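You operate a simulated robot arm through the tools that you are given. There is no shell and no other tool. Be economical: measure what you need, move in short steps, check, and stop when the job is done.

Carry out the task below with a simulated robot arm. There is one attempt and no reset: what you move stays moved.

JOB
Swap the silver clamp on the rail for the green one.
Fine: the silver one goes in the green drawer; shut it and lock it with the blue lever.
Where things are to end (x, y in the base frame): silver clamp within 0.06 m of [0.53, 0.17].

It is judged by the outcome, as a careful person would: the job done as asked, and still so three seconds after it is handed in. It fails if anything else is knocked over, pushed out of place, dropped, spilled or broken.

ROBOT AND FRAMES
A 7-joint arm with a two-finger gripper, on a carriage that runs on a rail from [0.001, -0.723] to [-0.001, 1.057] (x, y) and turns from -2.129 to 3.665 rad about z. Base frame: it is fixed where the carriage stands at the start and does not move with it; the origin is on the floor, on the carriage's upright axis, x ahead of it, y to its left, z up. Readings come in m, rad, newtons and seconds.
With the tool pointing down near the work surface it reaches from about 0.36 to 0.78 m from the robot's upright axis, wherever it stands. Its first joint turns from -2.897 to 2.897 rad. Places, roughly: black rail tie wire [0.6, 0.8, 1]; blue drawer lever [0.3, 0.5, 0.6]; green bench drawer [0.5, 0.2, 0.7]; green rail tie wire [0.6, 0.7, 1]; inside of the green bench drawer [0.6, 0.2, 0.7]; short rail [0.6, 0.9, 0.9]; silver rail tie wire [0.6, 0.6, 1]. Payload 2.45 kg.
The TCP is the grasp point, 0.023 m short of the fingertips. In the tool frame z runs along the fingers and y along their closing line. The gripper opens to 0.072 m. The gripper's body begins 0.04 m behind the TCP.
Orientation is told as [roll, pitch, yaw] about the base's x, y, z axes, in that order, counted from this pose: with the fingers straight down and closing along the base's y, the tool's x points along the base's -x, its y along +y and its z along -z.

CONTROLS
- The arm moves only by the tool drive_tool. Its argument "plan" is text: rows parted by semicolons, each of 7 numbers parted by spaces: the shift along the base's x, y, z in units of 500 mm (1.0 is 500 mm), then the turn, a rotation vector about the base's x, y, z in units of 180 degrees (1.0 is 180 degrees), then the gripper command, from -1 (fully open) to 1 (shut), values between in proportion. In form: tx ty tz rx ry rz fingers; .... A call has 1 to 20 rows; each row is the pose to reach, as a shift and turn from the pose commanded when the call began. A call with a number of a shift or a turn outside -1 to 1 is refused whole. A row lasts 0.2 s, in which the tool goes at most 0.05 m and 0.15 rad; a call with a longer step from one row to the next is refused whole, and so is a gripper value outside its range. Where a pose cannot be reached the arm comes as near as it can. A force on the tool above 90 N (or 10 N above the force at the start of the call, whichever is more), or a blocked arm, ends the call early, and 0.2 s more pass. Each finger travels about 0.072 m/s and halts on what it meets, pressing with about 41 N; the grip force reading is that of the motor and also rises with nothing between the fingers. The clock runs only during rows and for 0.2 s after the last one: add rows that repeat a pose to give the fingers time. The reply holds the time, the measured pose of the TCP, the force on the tool along the base axes, the opening and the grip force, in the units named above and with some noise, with the torque about the TCP (base axes, N m) and any sound that the robot's microphone picked up.
- Cameras (640 x 400 px; columns grow to the right, rows downward): "scene" is now at [0.0234, 0.2071, 1.4021]; the picture's right is [0.24, -0.97, 0.00], its down [-0.60, -0.15, -0.79] and it looks along [0.77, 0.19, -0.62] (base axes); focal length 214 px, centre (320, 200). "wrist" rides on the gripper at [0.077, 0.017, -0.066] in the tool frame; the picture's right is [-0.22, 0.98, 0.00], its down [-0.56, -0.12, -0.82] and it looks along [-0.80, -0.18, 0.57] (tool axes); focal length 234 px, centre (320, 200). There is no depth. A picture from a camera that has moved, and an enlarged one, comes with that camera's place and axes in the base frame and with its lens.
- camera(camera): a new picture of that camera. No time passes.
- move_column(by): slides the trunk up (or, below 0, down) by that many m; the arm and the scene camera ride with it, the base frame stays. It gives what a move gives, with no picture.
- base_move(legs): drives the robot by 1 to 6 legs, each [ahead, left, turn to the left] in m, m and rad, along the robot's own axes; the way and the turn of a leg run together, so that a leg with both is an arc; at most 1.5 m and 3.142 rad a leg. The arm and the cameras ride along, it lands a little off, and it stops where it bumps. It keeps to its track: a leg is cut to what the track allows. It gives what a move gives.
- head_to(pan, tilt): turns the head with the scene camera to pan (to the left, within 2.705 rad either way) and tilt (down, from -0.506 to 1.204), counted from straight ahead of the robot. It gives what a move gives.
- inspect(camera, box): a new picture of the part [left, top, right, bottom] of that camera's present view, enlarged. No time passes.
- close_job(): hands the job in; it is judged then, once.

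Work in short steps. Places have to be worked out from the pictures, the camera data and where the tool is seen: move nearer, look again, correct. Check each grasp and each placing, and mend what went wrong. You have 120 turns and 90 pictures in all, those below and enlarged ones among them. Open the gripper and draw the arm clear of the work before you hand the job in, unless the task says otherwise; then end with one line.

The tools are called after "Emit:" by a JSON object that holds its "fn" and its "kwargs". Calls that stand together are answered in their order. drive_tool: Moves the arm, as the interface text tells. Its arguments: {"type":"object","properties":{"plan":{"type":"string"}},"required":["plan"]} The other tools are called the same way: move_column (by) slides the trunk up or down; base_move (legs) drives the base; head_to (pan, tilt) turns the head that bears the scene camera; camera (camera) takes a picture; inspect (camera, box) takes an enlarged picture of a part of a camera's view; close_job () hands the job in.

At the start:

```text
clock: 0.0
tool_pos: [0.2143, 0.3385, 1.3139]
tool_rot: [0.004, -0.002, -0.001]
wrist_force: [-0.4, 0.3, -0.2]
torque: [0.0, 0.0, -0.02]
finger_gap: 0.0721
grasp_force: 0.1
trunk travel left (down, up): [-0.397, 0.193]
robot x, y, heading: [0.0011, -0.0006, -0.001]
head pan, tilt: [0.241, 0.663]
```

scene: 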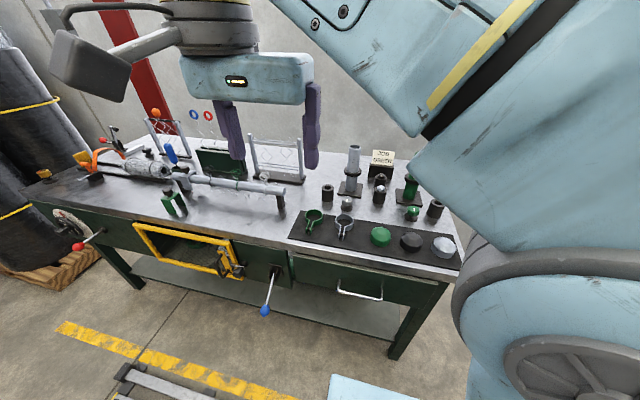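
wrist: 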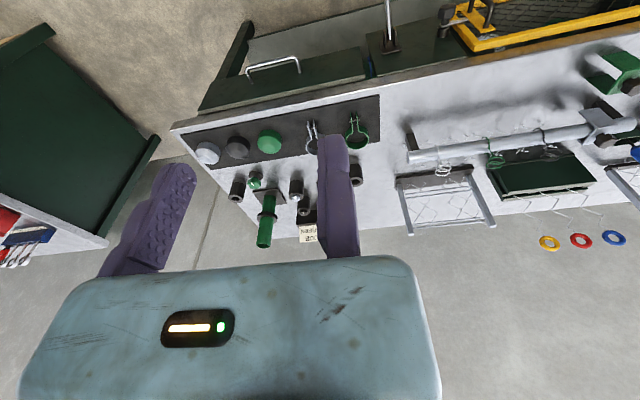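

The overview shows a bench with a short rail, clamps on a black mat, a drawer with handle and a blue lever. I'll enlarge the key areas first.

Emit:
{"fn": "inspect", "kwargs": {"camera": "scene", "box": [140, 130, 300, 230]}}

Emit:
{"fn": "inspect", "kwargs": {"camera": "scene", "box": [220, 190, 476, 350]}}

Emit:
{"fn": "inspect", "kwargs": {"camera": "wrist", "box": [380, 60, 640, 222]}}

```text
4.00 times, centred on (220, 180) of scene
camera zoom: at [0.0234, 0.2071, 1.4021], right [0.24, -0.97, 0.0], down [-0.6, -0.15, -0.79], along [0.77, 0.19, -0.62], focal length 858 px, centre (720, 280)
```

zoom: 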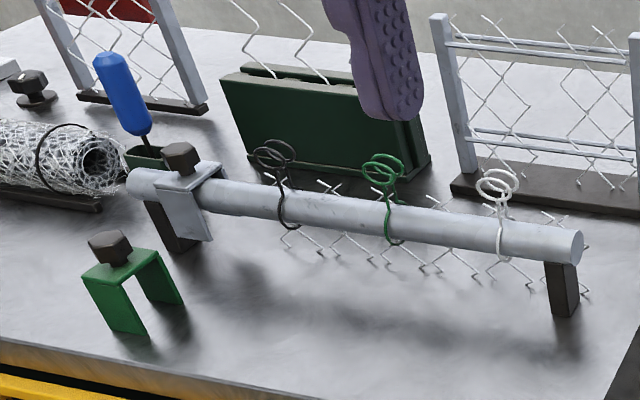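

```text
2.50 times, centred on (348, 270) of scene
camera zoom: at [0.0234, 0.2071, 1.4021], right [0.24, -0.97, 0.0], down [-0.6, -0.15, -0.79], along [0.77, 0.19, -0.62], focal length 536 px, centre (250, 25)
```

zoom: 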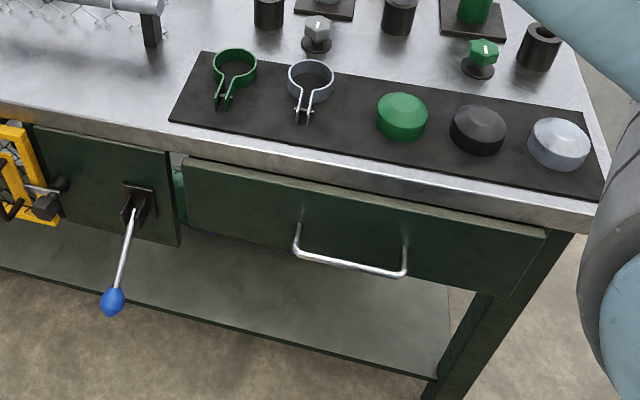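

```text
2.46 times, centred on (510, 141) of wrist
camera zoom: at [0.1377, 0.3552, 1.3791], right [0.22, 0.98, 0.0], down [0.56, -0.13, 0.82], along [0.8, -0.18, -0.57], focal length 576 px, centre (-148, 345)
```

zoom: 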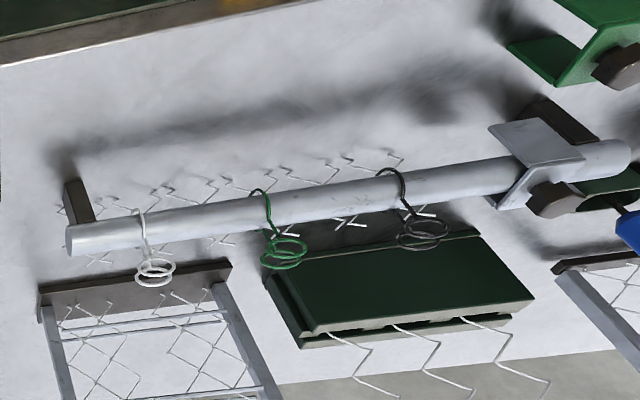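

Three tie wires (black, green, silver) hang on the rail. The silver saddle clamp with a bolt sits on its left end, and a green saddle clamp stands on the bench in front of it. I'll drive left along the track to see these closer.

Emit:
{"fn": "base_move", "kwargs": {"legs": [[0, 0.5, 0]]}}

Emit:
{"fn": "head_to", "kwargs": {"pan": 0.45, "tilt": 0.7}}

Emit:
{"fn": "camera", "kwargs": {"camera": "scene"}}

Emit:
{"fn": "camera", "kwargs": {"camera": "wrist"}}

```text
clock: 3.0
tool_pos: [0.2134, 0.8345, 1.3131]
tool_rot: [0.003, -0.001, 0.003]
wrist_force: [0.0, 0.6, 0.9]
torque: [0.03, -0.02, 0.0]
finger_gap: 0.0718
grasp_force: 0.0
trunk travel left (down, up): [-0.397, 0.193]
robot x, y, heading: [-0.0003, 0.4951, 0.008]
head pan, tilt: [0.241, 0.663]
```

```text
clock: 3.7
tool_pos: [0.2131, 0.8351, 1.3135]
tool_rot: [0.002, -0.003, 0.003]
wrist_force: [0.1, 0.0, 0.3]
torque: [0.0, 0.0, 0.01]
finger_gap: 0.0719
grasp_force: 0.1
trunk travel left (down, up): [-0.397, 0.193]
robot x, y, heading: [-0.0055, 0.4947, 0.004]
head pan, tilt: [0.45, 0.7]
```

```text
84 pictures are left
camera scene: at [0.0149, 0.7183, 1.3989], right [0.44, -0.9, 0.0], down [-0.58, -0.28, -0.77], along [0.69, 0.33, -0.64], focal length 214 px, centre (320, 200)
```

scene: 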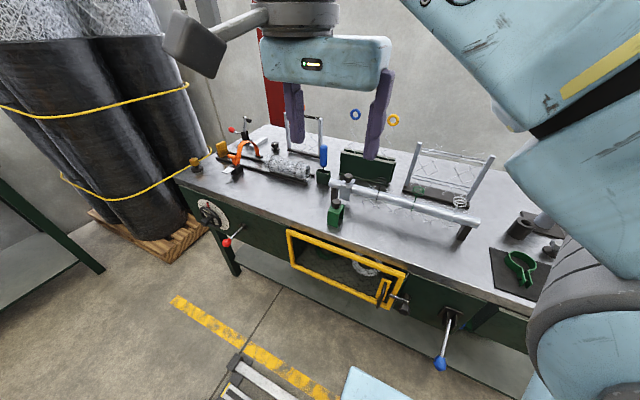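

```text
83 pictures are left
camera wrist: at [0.1362, 0.8504, 1.3791], right [0.21, 0.98, 0.0], down [0.56, -0.13, 0.82], along [0.8, -0.17, -0.57], focal length 234 px, centre (320, 200)
```

wrist: 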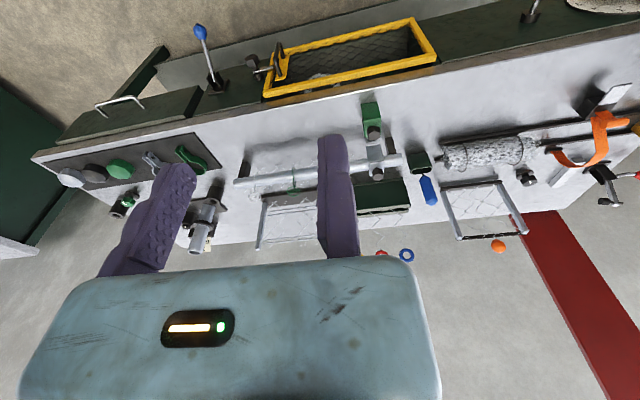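

Emit:
{"fn": "inspect", "kwargs": {"camera": "scene", "box": [300, 140, 500, 265]}}

Emit:
{"fn": "inspect", "kwargs": {"camera": "wrist", "box": [230, 90, 440, 221]}}

Emit:
{"fn": "inspect", "kwargs": {"camera": "scene", "box": [380, 270, 540, 370]}}

```text
3.20 times, centred on (400, 202) of scene
camera zoom: at [0.0149, 0.7183, 1.3989], right [0.44, -0.9, 0.0], down [-0.58, -0.28, -0.77], along [0.69, 0.33, -0.64], focal length 686 px, centre (64, 192)
```

zoom: 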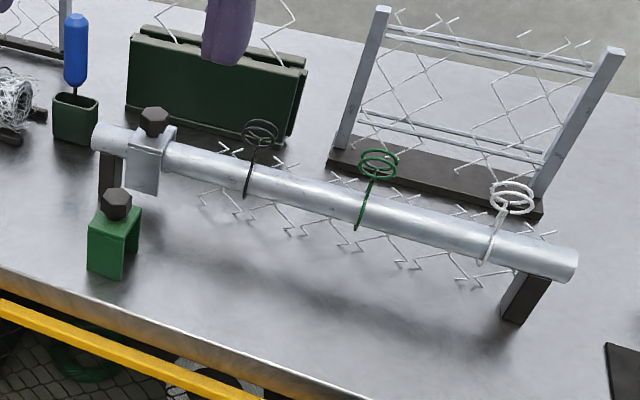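

```text
3.05 times, centred on (335, 156) of wrist
camera zoom: at [0.1362, 0.8504, 1.3791], right [0.21, 0.98, 0.0], down [0.56, -0.13, 0.82], along [0.8, -0.17, -0.57], focal length 714 px, centre (274, 336)
```

zoom: 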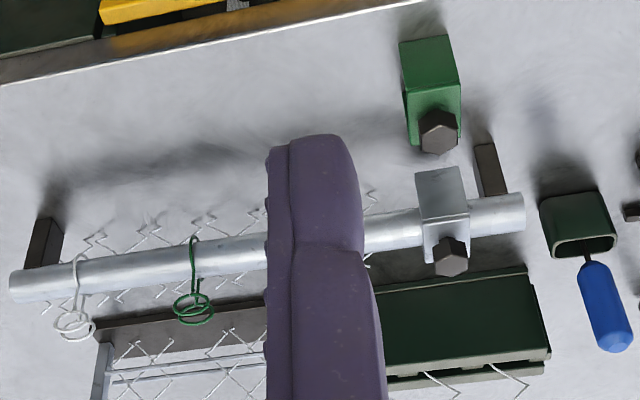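

```text
4.00 times, centred on (460, 320) of scene
camera zoom: at [0.0149, 0.7183, 1.3989], right [0.44, -0.9, 0.0], down [-0.58, -0.28, -0.77], along [0.69, 0.33, -0.64], focal length 858 px, centre (-240, -280)
```

zoom: 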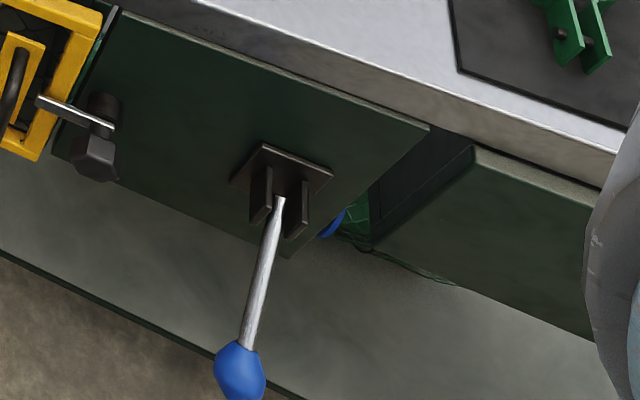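

The clamps are inverted-U saddles: the silver bolt is at about (0.57, 0.89, 1.02) and the green bolt at about (0.50, 0.89, 0.96). Next I'll look at the drawer and lever from nearer.

Emit:
{"fn": "base_move", "kwargs": {"legs": [[0, -0.45, 0]]}}

Emit:
{"fn": "head_to", "kwargs": {"pan": 0.3, "tilt": 1.0}}

Emit:
{"fn": "inspect", "kwargs": {"camera": "scene", "box": [200, 80, 520, 280]}}

Emit:
{"fn": "inspect", "kwargs": {"camera": "wrist", "box": [200, 0, 440, 150]}}

```text
clock: 6.5
tool_pos: [0.2149, 0.3854, 1.3114]
tool_rot: [0.002, -0.003, 0.001]
wrist_force: [-0.2, 0.1, 1.1]
torque: [0.02, -0.03, -0.01]
finger_gap: 0.0719
grasp_force: 0.1
trunk travel left (down, up): [-0.397, 0.193]
robot x, y, heading: [-0.0007, 0.0437, 0.004]
head pan, tilt: [0.45, 0.7]
```

```text
clock: 7.3
tool_pos: [0.2142, 0.3843, 1.3129]
tool_rot: [0.004, -0.002, 0.0]
wrist_force: [-0.1, -0.7, -0.4]
torque: [0.0, 0.01, -0.02]
finger_gap: 0.0717
grasp_force: 0.1
trunk travel left (down, up): [-0.397, 0.193]
robot x, y, heading: [0.0018, 0.0433, 0.002]
head pan, tilt: [0.3, 1.0]
```

```text
2.00 times, centred on (360, 180) of scene
camera zoom: at [0.0061, 0.2525, 1.3756], right [0.3, -0.96, 0.0], down [-0.8, -0.25, -0.54], along [0.52, 0.16, -0.84], focal length 429 px, centre (240, 240)
```

zoom: 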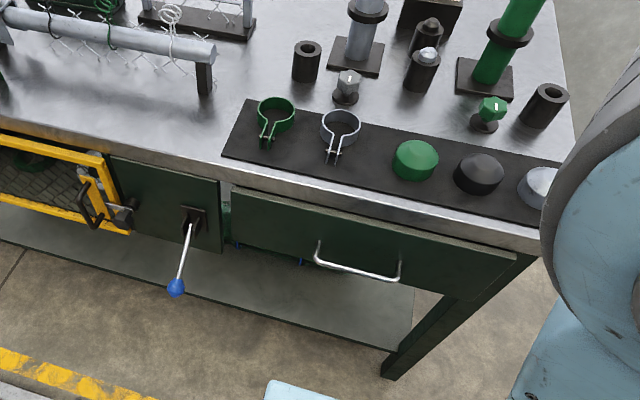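

```text
2.67 times, centred on (320, 75) of wrist
camera zoom: at [0.1376, 0.4005, 1.3791], right [0.22, 0.98, 0.0], down [0.56, -0.13, 0.82], along [0.8, -0.18, -0.57], focal length 624 px, centre (320, 533)
```

zoom: 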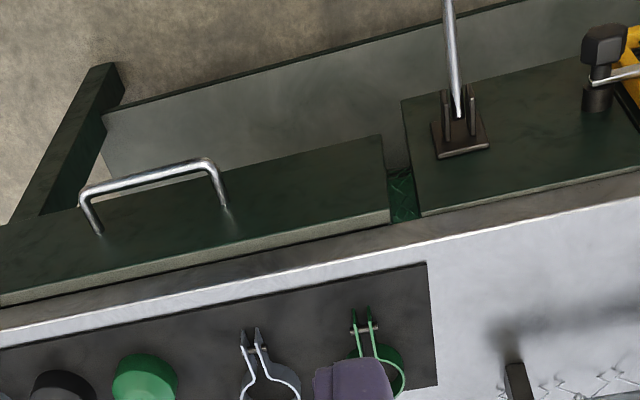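

The drawer handle is a bar along y at about (0.386, 0.17, 0.76). The blue lever's pivot is near (0.42, 0.48, 0.72) and its knob near (0.33, 0.49, 0.61). I'll move the base to the right so the arm pulls the drawer from a comfortable distance, then turn the tool 45° with the fingers closing across the bar.

Emit:
{"fn": "base_move", "kwargs": {"legs": [[0, -0.29, 0]]}}

Emit:
{"fn": "drive_tool", "kwargs": {"plan": "0 0.01 -0.05 -0.01629 -0.01629 0.03932 -1; 0 0.02 -0.10 -0.03257 -0.03257 0.07863 -1; 0 0.03 -0.15 -0.04886 -0.04886 0.11795 -1; 0 0.04 -0.2 -0.06514 -0.06514 0.15727 -1; 0 0.05 -0.25 -0.08143 -0.08143 0.19658 -1; 0 0.06 -0.3 -0.0977 -0.0977 0.2359 -1; 0 0.07 -0.35 -0.114 -0.114 0.2752 -1; 0 0.08 -0.4 -0.1303 -0.1303 0.3145 -1; 0 0.09 -0.45 -0.1466 -0.1466 0.3539 -1; 0 0.1 -0.5 -0.1629 -0.1629 0.3932 -1; 0 0.11 -0.55 -0.1791 -0.1791 0.4325 -1; 0 0.12 -0.6 -0.1954 -0.1954 0.4718 -1"}}

Emit:
{"fn": "head_to", "kwargs": {"pan": 0.6, "tilt": 0.9}}

Emit:
{"fn": "camera", "kwargs": {"camera": "scene"}}

Emit:
{"fn": "camera", "kwargs": {"camera": "wrist"}}

```text
clock: 9.4
tool_pos: [0.2153, 0.0901, 1.3131]
tool_rot: [0.005, 0.0, -0.006]
wrist_force: [0.4, 0.5, 0.1]
torque: [0.01, 0.04, -0.01]
finger_gap: 0.072
grasp_force: 0.0
trunk travel left (down, up): [-0.397, 0.193]
robot x, y, heading: [0.001, -0.245, -0.009]
head pan, tilt: [0.3, 1.0]
```

```text
clock: 12.0
tool_pos: [0.2168, 0.151, 1.0122]
tool_rot: [-0.78, -0.003, 1.571]
wrist_force: [-0.5, 0.4, 0.0]
torque: [0.0, 0.01, -0.01]
finger_gap: 0.072
grasp_force: 0.1
trunk travel left (down, up): [-0.397, 0.193]
robot x, y, heading: [0.0003, -0.2441, -0.014]
head pan, tilt: [0.3, 1.0]
```

```text
clock: 12.8
tool_pos: [0.2168, 0.1503, 1.0138]
tool_rot: [-0.782, -0.006, 1.566]
wrist_force: [-0.1, 0.6, 0.4]
torque: [0.02, 0.0, 0.01]
finger_gap: 0.0721
grasp_force: 0.0
trunk travel left (down, up): [-0.397, 0.193]
robot x, y, heading: [0.0008, -0.2439, -0.007]
head pan, tilt: [0.6, 0.901]
```

```text
77 pictures are left
camera scene: at [0.0033, -0.0179, 1.3827], right [0.56, -0.83, 0.0], down [-0.65, -0.44, -0.62], along [0.51, 0.35, -0.78], focal length 214 px, centre (320, 200)
```

scene: 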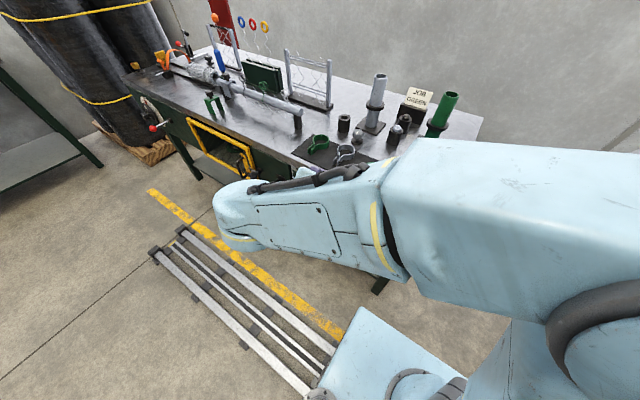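

```text
76 pictures are left
camera wrist: at [0.1589, 0.0729, 1.0476], right [-0.69, 0.22, -0.69], down [-0.49, 0.56, 0.67], along [0.53, 0.8, -0.28], focal length 234 px, centre (320, 200)
```

wrist: 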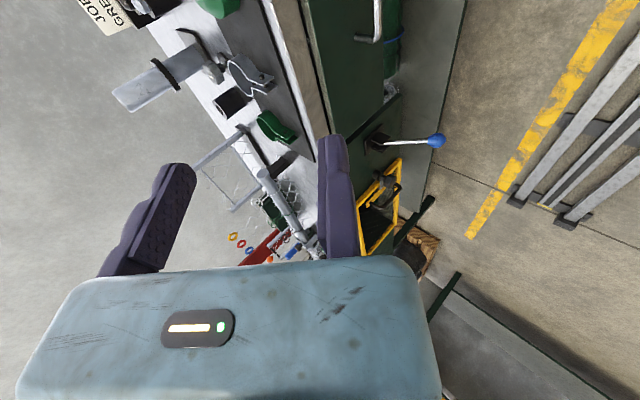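

The orientation is reached and the handle shows at the top of the wrist view. I'll go to a pre-grasp point about 9 cm short of the bar along the approach line.

Emit:
{"fn": "drive_tool", "kwargs": {"plan": "0.04 0.01 -0.08 0 0 0 -1; 0.08 0.02 -0.16 0 0 0 -1; 0.12 0.03 -0.24 0 0 0 -1; 0.16 0.04 -0.31 0 0 0 -1; 0.21 0.04 -0.38 0 0 0 -1"}}

Emit:
{"fn": "camera", "kwargs": {"camera": "wrist"}}

```text
clock: 14.0
tool_pos: [0.3217, 0.1711, 0.8249]
tool_rot: [-0.782, -0.004, 1.568]
wrist_force: [-0.4, -0.6, -0.2]
torque: [0.05, -0.03, 0.02]
finger_gap: 0.072
grasp_force: 0.0
trunk travel left (down, up): [-0.397, 0.193]
robot x, y, heading: [0.0031, -0.2475, -0.008]
head pan, tilt: [0.6, 0.901]
```

```text
75 pictures are left
camera wrist: at [0.2645, 0.0932, 0.8583], right [-0.69, 0.22, -0.69], down [-0.49, 0.56, 0.67], along [0.53, 0.8, -0.28], focal length 234 px, centre (320, 200)
```

wrist: 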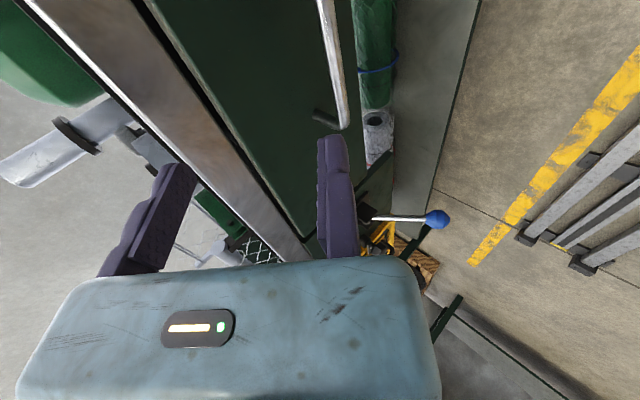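

In both cameras the fingers appear shifted about 3 cm towards tool −y from where the stated TCP would project. I'll close the fingers here to see where they actually meet.

Emit:
{"fn": "drive_tool", "kwargs": {"plan": "0 0 0 0 0 0 1; 0 0 0 0 0 0 1; 0 0 0 0 0 0 1; 0 0 0 0 0 0 1"}}

Emit:
{"fn": "camera", "kwargs": {"camera": "wrist"}}

```text
clock: 15.0
tool_pos: [0.3226, 0.1725, 0.8238]
tool_rot: [-0.782, -0.004, 1.568]
wrist_force: [1.0, 0.6, -1.4]
torque: [0.02, -0.05, -0.04]
finger_gap: 0.0
grasp_force: 28.0
trunk travel left (down, up): [-0.397, 0.193]
robot x, y, heading: [0.0039, -0.2476, -0.008]
head pan, tilt: [0.6, 0.901]
```

```text
74 pictures are left
camera wrist: at [0.2645, 0.0932, 0.8585], right [-0.69, 0.22, -0.69], down [-0.49, 0.56, 0.67], along [0.53, 0.8, -0.28], focal length 234 px, centre (320, 200)
```

wrist: 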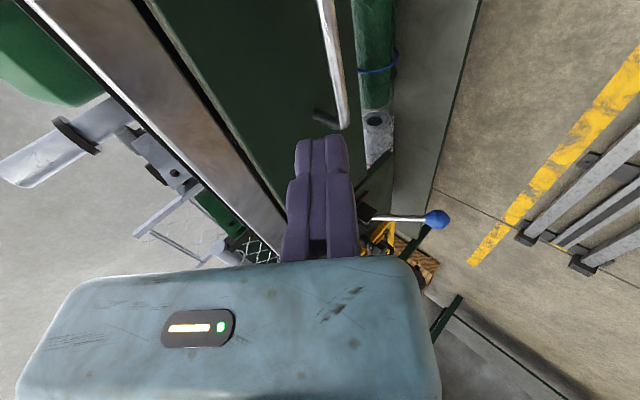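

The fingers meet exactly at the stated TCP, but only the tool −y finger travels; the +y finger stays fixed at the TCP. I estimate the bar at (0.391, 0.17, 0.745), so I'll put the fixed finger just behind and below it with a partial opening, then close.

Emit:
{"fn": "drive_tool", "kwargs": {"plan": "0 0 -0.04 0 0 0 0.1; 0.03 0 -0.084 0 0 0 0.1; 0.058 -0.002 -0.112 0 0 0 0.1; 0.086 -0.004 -0.14 0 0 0 0.1; 0.114 -0.004 -0.168 0 0 0 0.1; 0.114 -0.004 -0.168 0 0 0 0.1"}}

Emit:
{"fn": "camera", "kwargs": {"camera": "wrist"}}

```text
clock: 16.4
tool_pos: [0.3792, 0.1701, 0.7389]
tool_rot: [-0.783, -0.006, 1.569]
wrist_force: [0.2, 0.1, -0.4]
torque: [0.01, 0.0, 0.03]
finger_gap: 0.0327
grasp_force: 0.1
trunk travel left (down, up): [-0.397, 0.193]
robot x, y, heading: [-0.0005, -0.2456, -0.004]
head pan, tilt: [0.6, 0.901]
```

```text
73 pictures are left
camera wrist: at [0.3206, 0.0918, 0.7733], right [-0.69, 0.22, -0.69], down [-0.49, 0.56, 0.67], along [0.53, 0.8, -0.28], focal length 234 px, centre (320, 200)
```

wrist: 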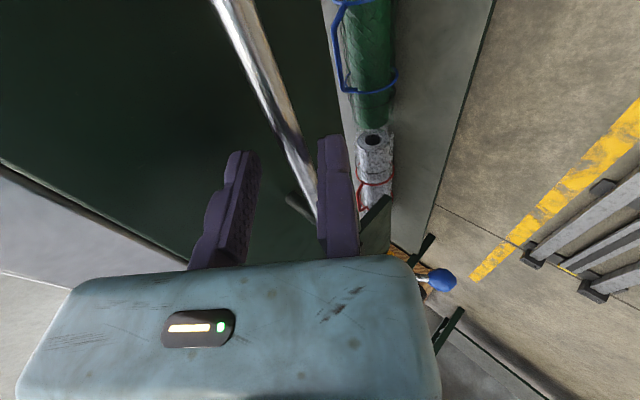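

The bar sits between the fingers, so I'll close on it.

Emit:
{"fn": "drive_tool", "kwargs": {"plan": "0 0 0 0 0 0 1; 0 0 0 0 0 0 1; 0 0 0 0 0 0 1"}}

Emit:
{"fn": "camera", "kwargs": {"camera": "wrist"}}

```text
clock: 17.2
tool_pos: [0.3798, 0.1703, 0.7421]
tool_rot: [-0.786, -0.01, 1.566]
wrist_force: [2.1, 0.2, 27.5]
torque: [-0.3, -0.48, -0.06]
finger_gap: 0.0117
grasp_force: 39.1
trunk travel left (down, up): [-0.397, 0.193]
robot x, y, heading: [-0.0004, -0.2462, -0.006]
head pan, tilt: [0.6, 0.901]
```

```text
72 pictures are left
camera wrist: at [0.3206, 0.0916, 0.7756], right [-0.69, 0.23, -0.69], down [-0.49, 0.56, 0.67], along [0.53, 0.8, -0.27], focal length 234 px, centre (320, 200)
```

wrist: 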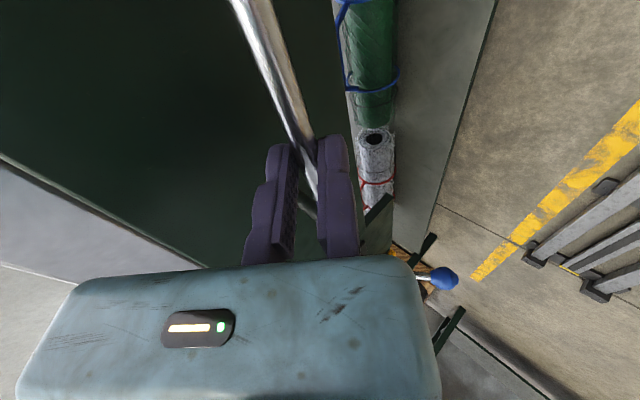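

The bar is gripped (gap 11.7 mm). I'll relieve the vertical load slightly and pull a short way to test whether the drawer is locked.

Emit:
{"fn": "drive_tool", "kwargs": {"plan": "0 0 0.008 0 0 0 1; -0.02 0 0.01 0 0 0 1; -0.04 0 0.01 0 0 0 1; -0.06 0 0.01 0 0 0 1; -0.06 0 0.01 0 0 0 1"}}

Emit:
{"fn": "camera", "kwargs": {"camera": "wrist"}}

```text
clock: 18.4
tool_pos: [0.3488, 0.1699, 0.7429]
tool_rot: [-0.777, 0.001, 1.571]
wrist_force: [-0.3, 5.5, -31.7]
torque: [1.14, 0.41, 0.68]
finger_gap: 0.0118
grasp_force: 38.6
trunk travel left (down, up): [-0.397, 0.193]
robot x, y, heading: [-0.0038, -0.2467, -0.005]
head pan, tilt: [0.6, 0.901]
```

```text
71 pictures are left
camera wrist: at [0.2908, 0.0916, 0.7768], right [-0.7, 0.22, -0.68], down [-0.49, 0.56, 0.67], along [0.53, 0.8, -0.28], focal length 234 px, centre (320, 200)
```

wrist: 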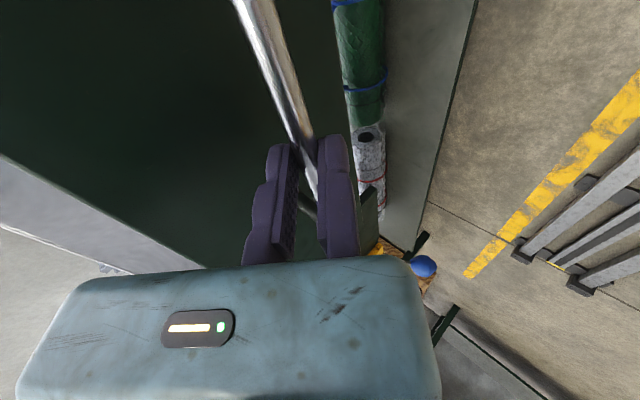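

The drawer slides freely, so it is unlocked. I'll keep pulling to about 0.2 m total, easing the vertical load.

Emit:
{"fn": "drive_tool", "kwargs": {"plan": "-0.03 0 -0.008 0 0 0 1; -0.07 0 -0.008 0 0 0 1; -0.11 0 -0.008 0 0 0 1; -0.15 0 -0.008 0 0 0 1; -0.19 0 -0.008 0 0 0 1; -0.23 0 -0.008 0 0 0 1; -0.27 0 -0.008 0 0 0 1; -0.31 0 -0.008 0 0 0 1; -0.34 0 -0.008 0 0 0 1"}}

Emit:
{"fn": "camera", "kwargs": {"camera": "wrist"}}

```text
clock: 20.4
tool_pos: [0.1771, 0.1679, 0.7403]
tool_rot: [-0.782, -0.006, 1.569]
wrist_force: [-1.7, -0.5, 26.4]
torque: [0.26, -0.41, 0.22]
finger_gap: 0.0119
grasp_force: 39.1
trunk travel left (down, up): [-0.397, 0.193]
robot x, y, heading: [-0.0039, -0.2442, -0.008]
head pan, tilt: [0.6, 0.901]
```

```text
70 pictures are left
camera wrist: at [0.1187, 0.0901, 0.774], right [-0.69, 0.22, -0.69], down [-0.49, 0.56, 0.67], along [0.53, 0.8, -0.28], focal length 234 px, centre (320, 200)
```

wrist: 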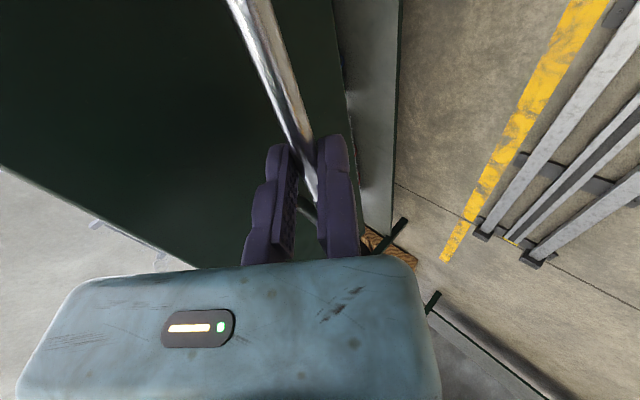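

The drawer is open about 0.20 m. I'll release with a small opening, back off along the tool axis, and rise clear.

Emit:
{"fn": "drive_tool", "kwargs": {"plan": "0 0 0.004 0 0 0 0.2; 0 0 0.004 0 0 0 0.2; -0.05 0 0.054 0 0 0 0.2; -0.1 0 0.104 0 0 0 0.2; -0.13 0 0.18 0 0 0 0.2; -0.13 0 0.26 0 0 0 0.2; -0.13 0 0.34 0 0 0 0.2; -0.1 0 0.42 0 0 0 0; -0.1 0 0.5 0 0 0 -0.5; -0.1 0 0.58 0 0 0 -1; -0.1 0 0.66 0 0 0 -1"}}

Emit:
{"fn": "camera", "kwargs": {"camera": "wrist"}}

```text
clock: 22.8
tool_pos: [0.1281, 0.1688, 1.069]
tool_rot: [-0.781, -0.005, 1.569]
wrist_force: [-0.1, 0.0, 0.7]
torque: [0.02, 0.0, 0.02]
finger_gap: 0.072
grasp_force: 0.0
trunk travel left (down, up): [-0.397, 0.193]
robot x, y, heading: [0.0049, -0.2495, -0.004]
head pan, tilt: [0.6, 0.901]
```

```text
69 pictures are left
camera wrist: at [0.0705, 0.0909, 1.1036], right [-0.69, 0.22, -0.69], down [-0.49, 0.56, 0.67], along [0.53, 0.8, -0.28], focal length 234 px, centre (320, 200)
```

wrist: 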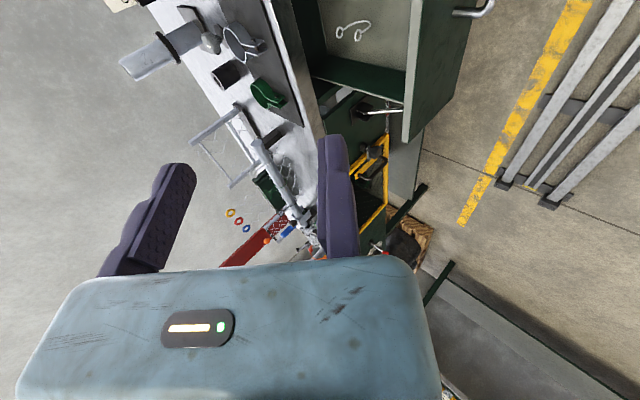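

The drawer holds a loose silver wire item inside. I'll turn the tool vertical, keeping the closing line along x for the saddle, and drive to the rail.

Emit:
{"fn": "drive_tool", "kwargs": {"plan": "0.03 0 0.05 0 0.042 0 -1; 0.06 0 0.1 0 0.084 0 -1; 0.09 0 0.15 0 0.125 0 -1; 0.12 0 0.2 0 0.167 0 -1; 0.15 0 0.25 0 0.209 0 -1; 0.2 0 0.3 0 0.25 0 -1; 0.26 0 0.3 0 0.25 0 -1"}}

Emit:
{"fn": "base_move", "kwargs": {"legs": [[0, 0.65, 0]]}}

Emit:
{"fn": "camera", "kwargs": {"camera": "wrist"}}

Emit:
{"fn": "camera", "kwargs": {"camera": "scene"}}

```text
clock: 24.4
tool_pos: [0.2597, 0.1703, 1.2189]
tool_rot: [0.004, -0.001, 1.565]
wrist_force: [-0.3, 0.5, -0.1]
torque: [0.03, -0.01, -0.01]
finger_gap: 0.0719
grasp_force: 0.1
trunk travel left (down, up): [-0.397, 0.193]
robot x, y, heading: [-0.0017, -0.2449, -0.005]
head pan, tilt: [0.6, 0.901]
```

```text
clock: 28.1
tool_pos: [0.2582, 0.8279, 1.219]
tool_rot: [0.004, -0.004, 1.568]
wrist_force: [0.1, 0.7, -0.3]
torque: [-0.02, 0.0, 0.03]
finger_gap: 0.072
grasp_force: 0.0
trunk travel left (down, up): [-0.397, 0.193]
robot x, y, heading: [0.0001, 0.4119, -0.003]
head pan, tilt: [0.6, 0.901]
```

```text
68 pictures are left
camera wrist: at [0.2418, 0.7493, 1.2851], right [-0.98, 0.22, 0.0], down [0.13, 0.56, 0.82], along [0.18, 0.8, -0.57], focal length 234 px, centre (320, 200)
```

wrist: 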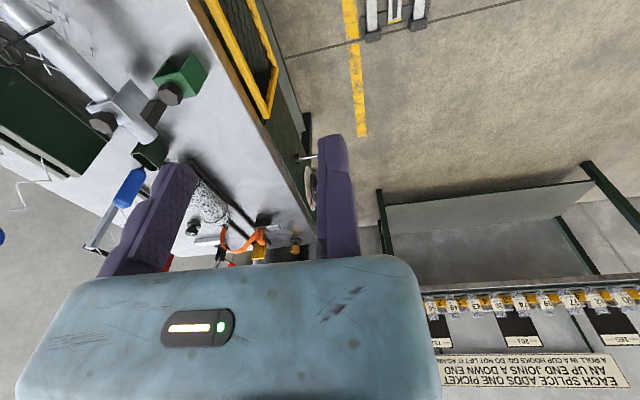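

```text
67 pictures are left
camera scene: at [0.0022, 0.6395, 1.3828], right [0.56, -0.83, 0.0], down [-0.65, -0.44, -0.62], along [0.51, 0.35, -0.78], focal length 214 px, centre (320, 200)
```

scene: 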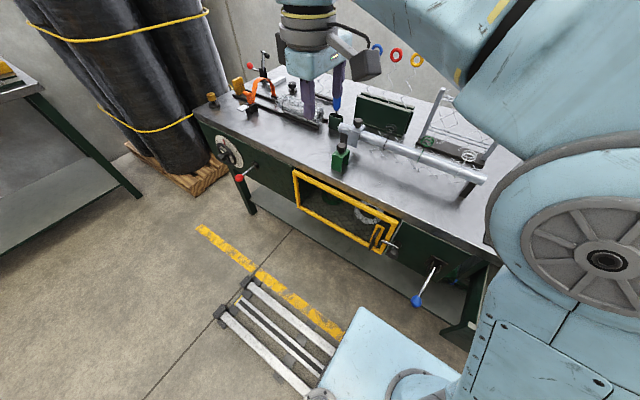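

Emit:
{"fn": "inspect", "kwargs": {"camera": "wrist", "box": [40, 20, 232, 140]}}

Emit:
{"fn": "inspect", "kwargs": {"camera": "scene", "box": [310, 100, 406, 180]}}

```text
3.33 times, centred on (136, 80) of wrist
camera zoom: at [0.2418, 0.7493, 1.2851], right [-0.98, 0.22, 0.0], down [0.13, 0.56, 0.82], along [0.18, 0.8, -0.57], focal length 781 px, centre (933, 600)
```

zoom: 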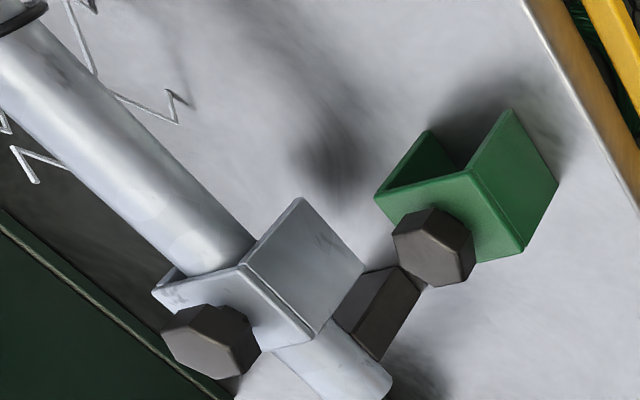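

```text
5.00 times, centred on (358, 140) of scene
camera zoom: at [0.0022, 0.6395, 1.3828], right [0.56, -0.83, 0.0], down [-0.65, -0.44, -0.62], along [0.51, 0.35, -0.78], focal length 1072 px, centre (130, 500)
```

zoom: 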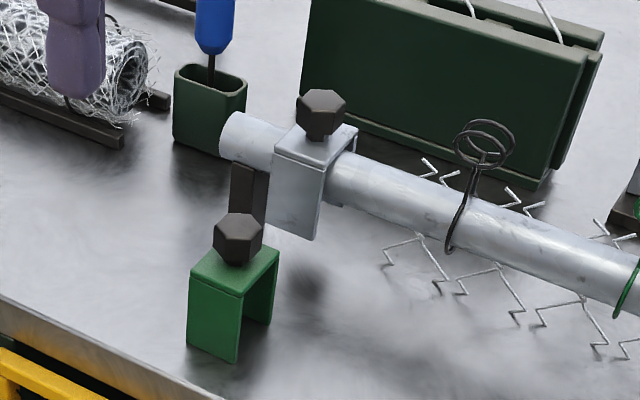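

I need better depth, so I'll bring the tool nearer, south of the clamp and above the rail, so the wrist camera looks at it close up.

Emit:
{"fn": "drive_tool", "kwargs": {"plan": "0.08 -0.01 0 0 0 0 -1; 0.16 -0.02 0 0 0 0 -1; 0.24 -0.03 0 0 0 0 -1; 0.32 -0.04 -0.02 0 0 0 -1; 0.4 -0.05 -0.06 0 0 0 -1; 0.48 -0.056 -0.1 0 0 0 -1; 0.54 -0.056 -0.15 0 0 0 -1; 0.58 -0.056 -0.2 0 0 0 -1"}}

Emit:
{"fn": "camera", "kwargs": {"camera": "wrist"}}

Emit:
{"fn": "inspect", "kwargs": {"camera": "scene", "box": [290, 80, 450, 180]}}

```text
clock: 29.9
tool_pos: [0.543, 0.8089, 1.1146]
tool_rot: [0.002, -0.005, 1.567]
wrist_force: [0.0, 0.2, 0.0]
torque: [0.0, 0.03, 0.02]
finger_gap: 0.0722
grasp_force: 0.1
out of reach, approached as far as the arm can: row 8
trunk travel left (down, up): [-0.397, 0.193]
robot x, y, heading: [-0.0, 0.4109, -0.001]
head pan, tilt: [0.6, 0.901]
```

```text
64 pictures are left
camera wrist: at [0.5265, 0.7301, 1.1802], right [-0.98, 0.22, 0.0], down [0.13, 0.55, 0.82], along [0.18, 0.8, -0.57], focal length 234 px, centre (320, 200)
```

wrist: 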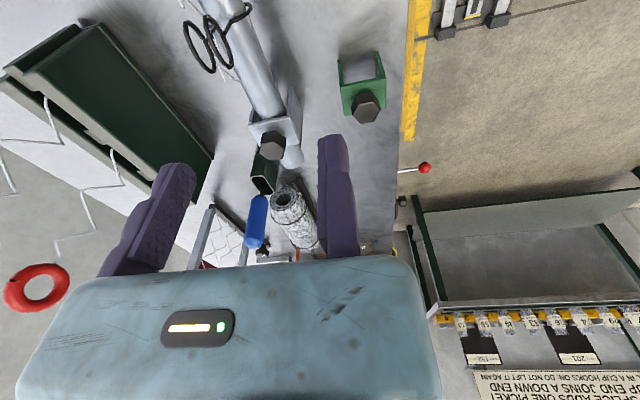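

```text
4.00 times, centred on (370, 130) of scene
camera zoom: at [0.0022, 0.6397, 1.3827], right [0.56, -0.83, 0.0], down [-0.65, -0.44, -0.62], along [0.51, 0.35, -0.78], focal length 858 px, centre (120, 480)
```

zoom: 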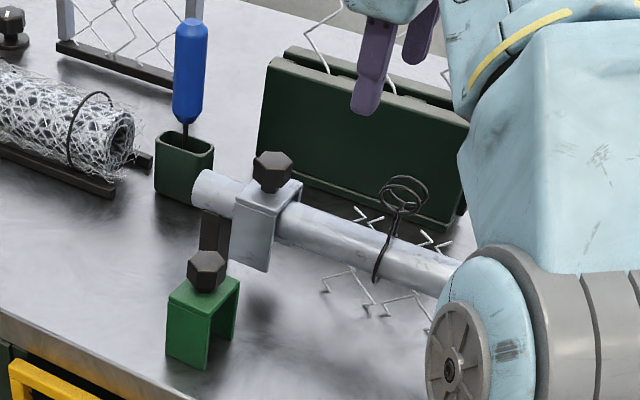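

Both views agree now: the silver bolt is at about (0.621, 0.902, 0.973) and the green bolt at about (0.508, 0.898, 0.944). The arm is near its reach limit, so I'll retract a little, drive further left, and bring the tool back in front of the clamp.

Emit:
{"fn": "drive_tool", "kwargs": {"plan": "-0.06 0 0.06 0 0 0 -1; -0.14 0 0.12 0 0 0 -1; -0.24 0 0.12 0 0 0 -1; -0.34 0 0.12 0 0 0 -1"}}

Emit:
{"fn": "base_move", "kwargs": {"legs": [[0, 0.33, 0]]}}

Emit:
{"fn": "drive_tool", "kwargs": {"plan": "0 -0.08 0 0 0 0 -1; 0 -0.16 0 0 0 0 -1; 0 -0.24 0 0 0 0 -1; 0 -0.32 0 0 0 0 -1; 0 -0.4 0 0 0 0 -1; 0 -0.48 0 0 0 0 -1; 0 -0.56 0 0 0 0 -1; 0.08 -0.62 0 0 0 0 -1; 0.16 -0.66 0 0 0 0 -1; 0.24 -0.66 -0.06 0 0 0 -1; 0.32 -0.66 -0.12 0 0 0 -1; 0.4 -0.66 -0.18 0 0 0 -1; 0.44 -0.66 -0.24 0 0 0 -1"}}

Emit:
{"fn": "camera", "kwargs": {"camera": "wrist"}}

```text
clock: 30.9
tool_pos: [0.3721, 0.8053, 1.1762]
tool_rot: [0.003, -0.002, 1.566]
wrist_force: [0.0, -0.3, -0.8]
torque: [-0.01, 0.03, -0.01]
finger_gap: 0.072
grasp_force: 0.0
trunk travel left (down, up): [-0.397, 0.193]
robot x, y, heading: [-0.0013, 0.4124, -0.005]
head pan, tilt: [0.6, 0.901]
```

```text
clock: 33.1
tool_pos: [0.3713, 1.1295, 1.1747]
tool_rot: [0.004, -0.003, 1.571]
wrist_force: [0.5, 1.1, 0.4]
torque: [-0.02, -0.02, -0.02]
finger_gap: 0.0718
grasp_force: 0.2
trunk travel left (down, up): [-0.397, 0.193]
robot x, y, heading: [-0.0006, 0.7319, -0.001]
head pan, tilt: [0.6, 0.901]
```

```text
clock: 35.9
tool_pos: [0.5945, 0.7999, 1.0545]
tool_rot: [0.004, -0.002, 1.57]
wrist_force: [0.8, 0.5, 0.4]
torque: [-0.01, -0.04, -0.03]
finger_gap: 0.0719
grasp_force: 0.1
trunk travel left (down, up): [-0.397, 0.193]
robot x, y, heading: [-0.0013, 0.7314, 0.0]
head pan, tilt: [0.6, 0.901]
```

```text
62 pictures are left
camera wrist: at [0.5786, 0.7218, 1.1208], right [-0.98, 0.22, 0.0], down [0.13, 0.56, 0.82], along [0.18, 0.8, -0.57], focal length 234 px, centre (320, 200)
```

wrist: 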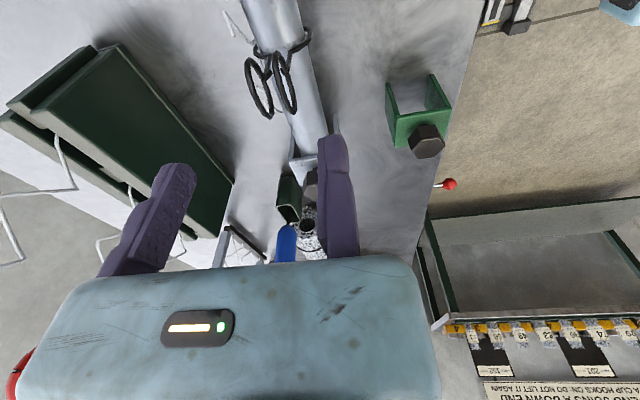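

Emit:
{"fn": "inspect", "kwargs": {"camera": "wrist", "box": [240, 20, 464, 160]}}

Emit:
{"fn": "head_to", "kwargs": {"pan": 0.1, "tilt": 0.75}}

Emit:
{"fn": "camera", "kwargs": {"camera": "scene"}}

```text
2.86 times, centred on (352, 90) of wrist
camera zoom: at [0.5786, 0.7218, 1.1208], right [-0.98, 0.22, 0.0], down [0.13, 0.56, 0.82], along [0.18, 0.8, -0.57], focal length 669 px, centre (229, 514)
```

zoom: 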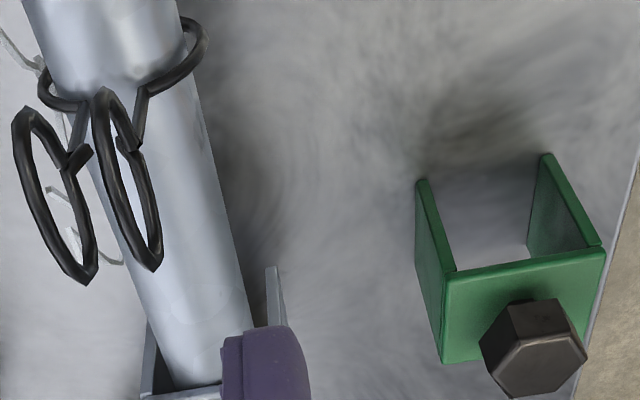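

```text
clock: 36.8
tool_pos: [0.5945, 0.8007, 1.0558]
tool_rot: [0.005, -0.002, 1.572]
wrist_force: [0.4, 1.0, -1.2]
torque: [0.01, 0.0, 0.01]
finger_gap: 0.0718
grasp_force: 0.2
trunk travel left (down, up): [-0.397, 0.193]
robot x, y, heading: [-0.0007, 0.7341, 0.003]
head pan, tilt: [0.099, 0.75]
```

```text
60 pictures are left
camera scene: at [0.0213, 0.9274, 1.3946], right [0.1, -0.99, 0.0], down [-0.68, -0.07, -0.73], along [0.73, 0.07, -0.68], focal length 214 px, centre (320, 200)
```

scene: 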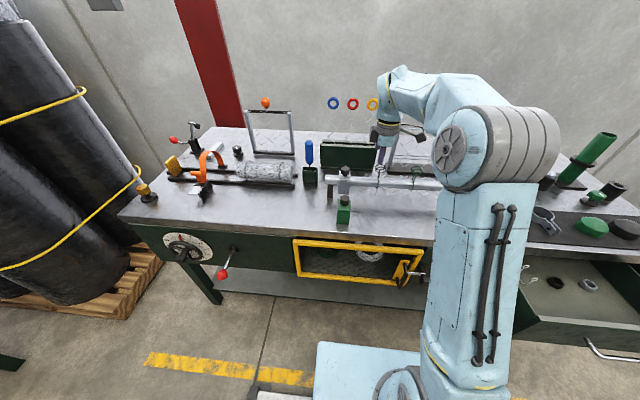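

The silver saddle's legs lie at x≈0.596–0.647. I'll move the open fingers above it, with the fixed finger on the front side at x≈0.588, and check before descending.

Emit:
{"fn": "drive_tool", "kwargs": {"plan": "-0.005 0.07 0 0 0 0 -1; -0.013 0.14 0 0 0 0 -1; -0.013 0.204 -0.02 0 0 0 -1; -0.013 0.204 -0.04 0 0 0 -1"}}

Emit:
{"fn": "camera", "kwargs": {"camera": "wrist"}}

Emit:
{"fn": "inspect", "kwargs": {"camera": "scene", "box": [300, 110, 428, 230]}}

```text
clock: 37.8
tool_pos: [0.585, 0.9023, 1.0344]
tool_rot: [0.003, -0.001, 1.571]
wrist_force: [0.0, 0.5, -0.1]
torque: [0.0, 0.0, -0.02]
finger_gap: 0.0719
grasp_force: 0.0
trunk travel left (down, up): [-0.397, 0.193]
robot x, y, heading: [-0.0021, 0.7323, 0.003]
head pan, tilt: [0.099, 0.75]
```

```text
59 pictures are left
camera wrist: at [0.5684, 0.8227, 1.1003], right [-0.98, 0.22, 0.0], down [0.13, 0.56, 0.82], along [0.18, 0.8, -0.57], focal length 234 px, centre (320, 200)
```

wrist: 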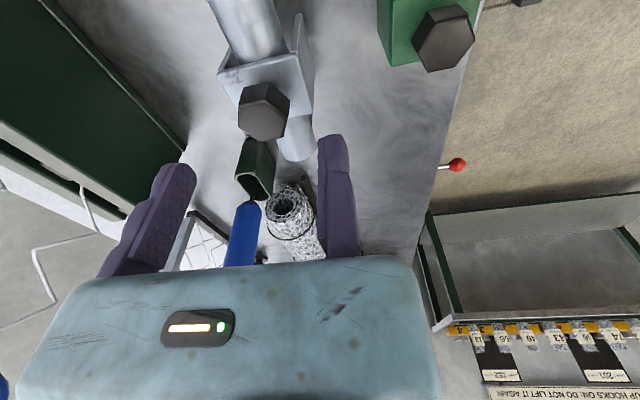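

```text
3.33 times, centred on (364, 170) of scene
camera zoom: at [0.0214, 0.9275, 1.3946], right [0.1, -1.0, 0.0], down [-0.68, -0.07, -0.73], along [0.73, 0.07, -0.68], focal length 715 px, centre (173, 300)
```

zoom: 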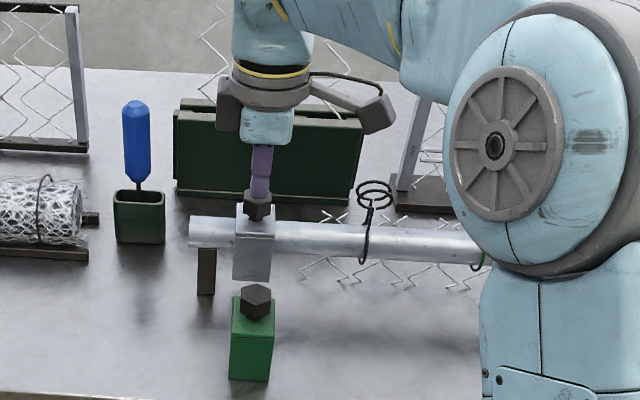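

Alignment looks good, with the bolt at y≈0.90 and the legs within the opening. I'll descend to z≈0.957 slowly.

Emit:
{"fn": "drive_tool", "kwargs": {"plan": "0.004 -0.003 -0.04 0 0 0 -1; 0.004 -0.003 -0.08 0 0 0 -1; 0.004 -0.003 -0.12 0 0 0 -1; 0.004 -0.003 -0.154 0 0 0 -1; 0.004 -0.003 -0.154 0 0 0 -1"}}

Emit:
{"fn": "camera", "kwargs": {"camera": "wrist"}}

Emit:
{"fn": "inspect", "kwargs": {"camera": "scene", "box": [300, 110, 428, 230]}}

```text
clock: 39.0
tool_pos: [0.5885, 0.9003, 0.9581]
tool_rot: [0.004, -0.002, 1.571]
wrist_force: [0.6, 0.0, -0.5]
torque: [-0.02, -0.02, 0.02]
finger_gap: 0.0722
grasp_force: 0.0
trunk travel left (down, up): [-0.397, 0.193]
robot x, y, heading: [0.0012, 0.7312, 0.0]
head pan, tilt: [0.099, 0.75]
```

```text
57 pictures are left
camera wrist: at [0.5713, 0.8226, 1.0242], right [-0.98, 0.22, 0.0], down [0.13, 0.56, 0.82], along [0.18, 0.8, -0.57], focal length 234 px, centre (320, 200)
```

wrist: 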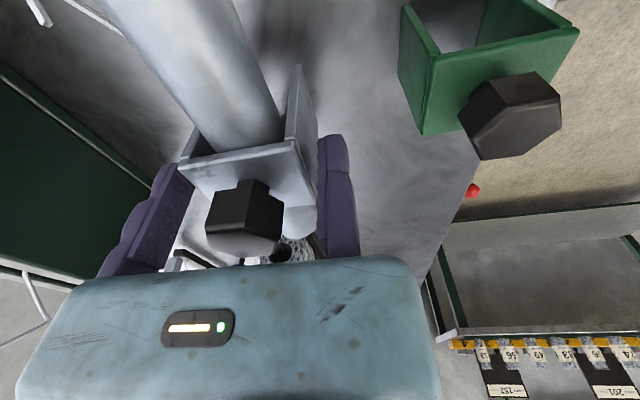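

```text
3.33 times, centred on (364, 170) of scene
camera zoom: at [0.0215, 0.9274, 1.3947], right [0.1, -1.0, 0.0], down [-0.68, -0.07, -0.73], along [0.73, 0.07, -0.68], focal length 715 px, centre (173, 300)
```

zoom: 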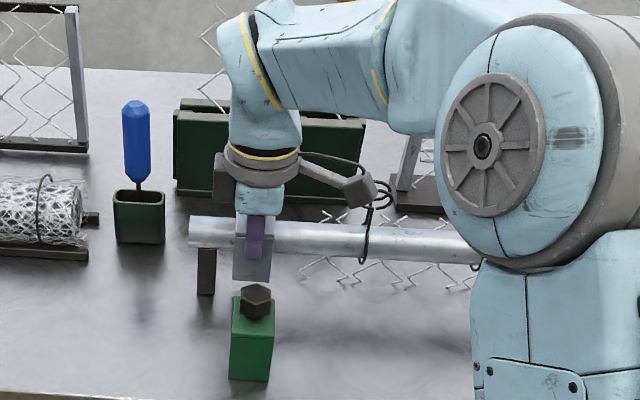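

The fingers straddle the saddle. I'll nudge +6 mm in x so the fixed finger nearly touches the front leg, then close.

Emit:
{"fn": "drive_tool", "kwargs": {"plan": "0.012 0 0 0 0 0 -1; 0.012 0 0 0 0 0 0; 0.012 0 0 0 0 0 1; 0.012 0 0 0 0 0 1; 0.012 0 0 0 0 0 1; 0.012 0 0 0 0 0 1"}}

Emit:
{"fn": "camera", "kwargs": {"camera": "wrist"}}

```text
clock: 40.4
tool_pos: [0.5944, 0.9011, 0.9581]
tool_rot: [0.002, -0.002, 1.57]
wrist_force: [1.9, -0.2, 1.2]
torque: [-0.02, -0.02, 0.01]
finger_gap: 0.0515
grasp_force: 41.1
trunk travel left (down, up): [-0.397, 0.193]
robot x, y, heading: [-0.0012, 0.7335, 0.001]
head pan, tilt: [0.099, 0.75]
```

```text
55 pictures are left
camera wrist: at [0.5772, 0.8225, 1.0243], right [-0.98, 0.22, 0.0], down [0.13, 0.56, 0.82], along [0.18, 0.8, -0.57], focal length 234 px, centre (320, 200)
```

wrist: 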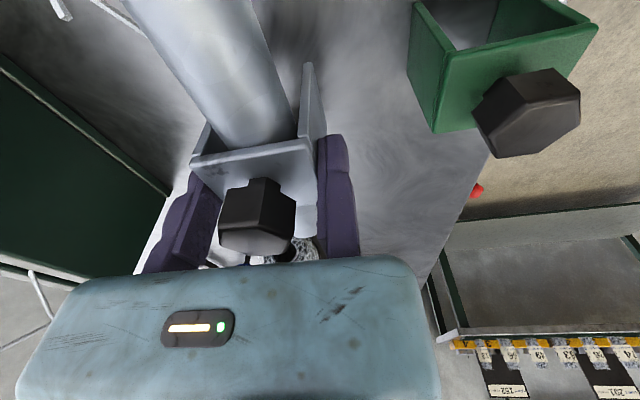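

Gripped at 51.5 mm width; the seat on the rail is TCP (0.594, 0.901, 0.958). I'll lift gently and watch the force.

Emit:
{"fn": "drive_tool", "kwargs": {"plan": "0 0 0.02 0 0 0 1; 0 0 0.04 0 0 0 1; 0 0 0.06 0 0 0 1; 0 0 0.06 0 0 0 1"}}

Emit:
{"fn": "inspect", "kwargs": {"camera": "scene", "box": [300, 110, 428, 230]}}

```text
clock: 41.4
tool_pos: [0.5931, 0.8994, 0.9895]
tool_rot: [0.004, -0.002, 1.57]
wrist_force: [0.1, 0.1, -2.3]
torque: [-0.04, 0.06, 0.03]
finger_gap: 0.0515
grasp_force: 40.5
trunk travel left (down, up): [-0.397, 0.193]
robot x, y, heading: [-0.0035, 0.7322, -0.004]
head pan, tilt: [0.099, 0.75]
```

```text
3.33 times, centred on (364, 170) of scene
camera zoom: at [0.0214, 0.9274, 1.3946], right [0.1, -1.0, 0.0], down [-0.68, -0.07, -0.73], along [0.73, 0.07, -0.68], focal length 715 px, centre (173, 300)
```

zoom: 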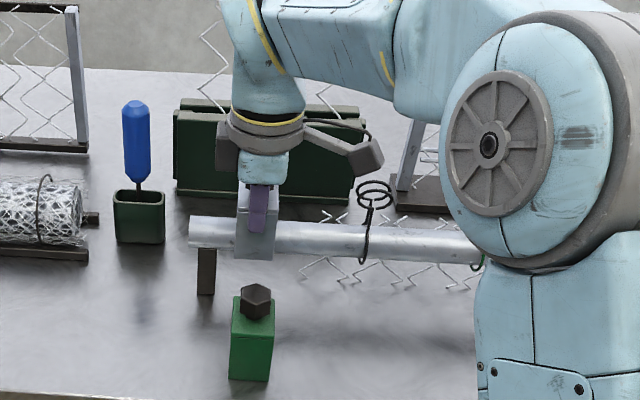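

It lifts freely. I'll raise it clear, retract over the aisle, and drive to the drawer.

Emit:
{"fn": "drive_tool", "kwargs": {"plan": "0 0 0.08 0 0 0 1; 0 0 0.16 0 0 0 1; 0 0 0.24 0 0 0 1; 0 0 0.32 0 0 0 1; -0.07 0.05 0.36 0 0 0 1; -0.15 0.1 0.36 0 0 0 1; -0.22 0.14 0.36 0 0 0 1; -0.29 0.18 0.36 0 0 0 1; -0.36 0.22 0.36 0 0 0 1; -0.43 0.26 0.36 0 0 0 1; -0.5 0.3 0.36 0 0 0 1"}}

Emit:
{"fn": "base_move", "kwargs": {"legs": [[0, -0.88, 0]]}}

Emit:
{"fn": "head_to", "kwargs": {"pan": 0.5, "tilt": 0.95}}

Emit:
{"fn": "camera", "kwargs": {"camera": "wrist"}}

Emit:
{"fn": "camera", "kwargs": {"camera": "scene"}}

```text
clock: 43.8
tool_pos: [0.3425, 1.0506, 1.1677]
tool_rot: [0.004, -0.001, 1.568]
wrist_force: [0.7, 1.0, -1.0]
torque: [-0.01, 0.07, -0.01]
finger_gap: 0.0516
grasp_force: 40.6
trunk travel left (down, up): [-0.397, 0.193]
robot x, y, heading: [-0.0008, 0.7333, 0.003]
head pan, tilt: [0.099, 0.75]
```

```text
clock: 48.6
tool_pos: [0.3424, 0.166, 1.1672]
tool_rot: [0.004, -0.001, 1.575]
wrist_force: [-0.4, -0.2, -2.2]
torque: [0.0, 0.04, 0.01]
finger_gap: 0.0515
grasp_force: 40.9
trunk travel left (down, up): [-0.397, 0.193]
robot x, y, heading: [-0.0013, -0.1541, 0.006]
head pan, tilt: [0.099, 0.75]
```

```text
clock: 49.5
tool_pos: [0.3428, 0.1659, 1.1681]
tool_rot: [0.004, -0.001, 1.575]
wrist_force: [0.5, -1.2, -1.5]
torque: [-0.03, 0.04, -0.01]
finger_gap: 0.0513
grasp_force: 40.3
trunk travel left (down, up): [-0.397, 0.193]
robot x, y, heading: [-0.0024, -0.1511, 0.004]
head pan, tilt: [0.499, 0.949]
```

```text
53 pictures are left
camera wrist: at [0.3259, 0.0878, 1.2335], right [-0.98, 0.21, 0.0], down [0.13, 0.56, 0.82], along [0.17, 0.8, -0.57], focal length 234 px, centre (320, 200)
```

wrist: 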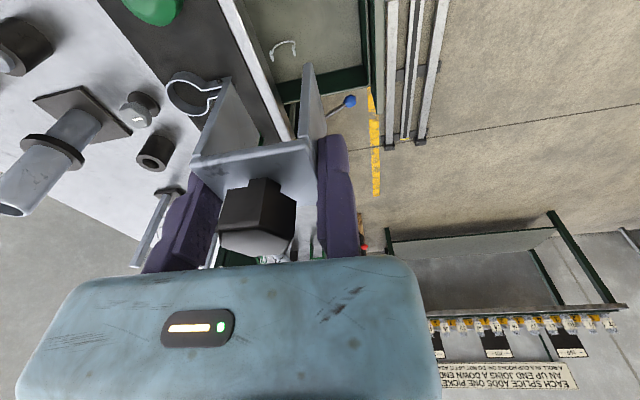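

```text
52 pictures are left
camera scene: at [0.0029, 0.0676, 1.3791], right [0.48, -0.88, 0.0], down [-0.71, -0.39, -0.58], along [0.51, 0.28, -0.81], focal length 214 px, centre (320, 200)
```

scene: 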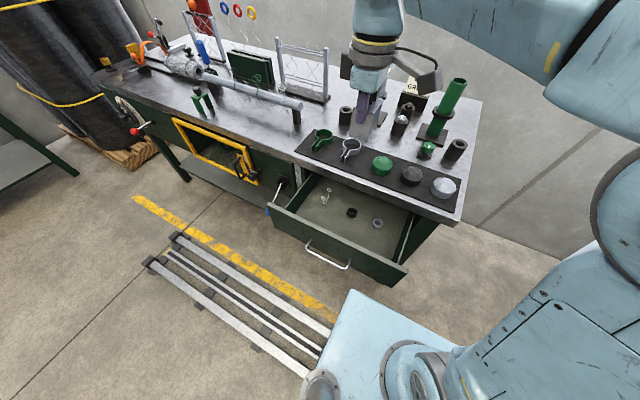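

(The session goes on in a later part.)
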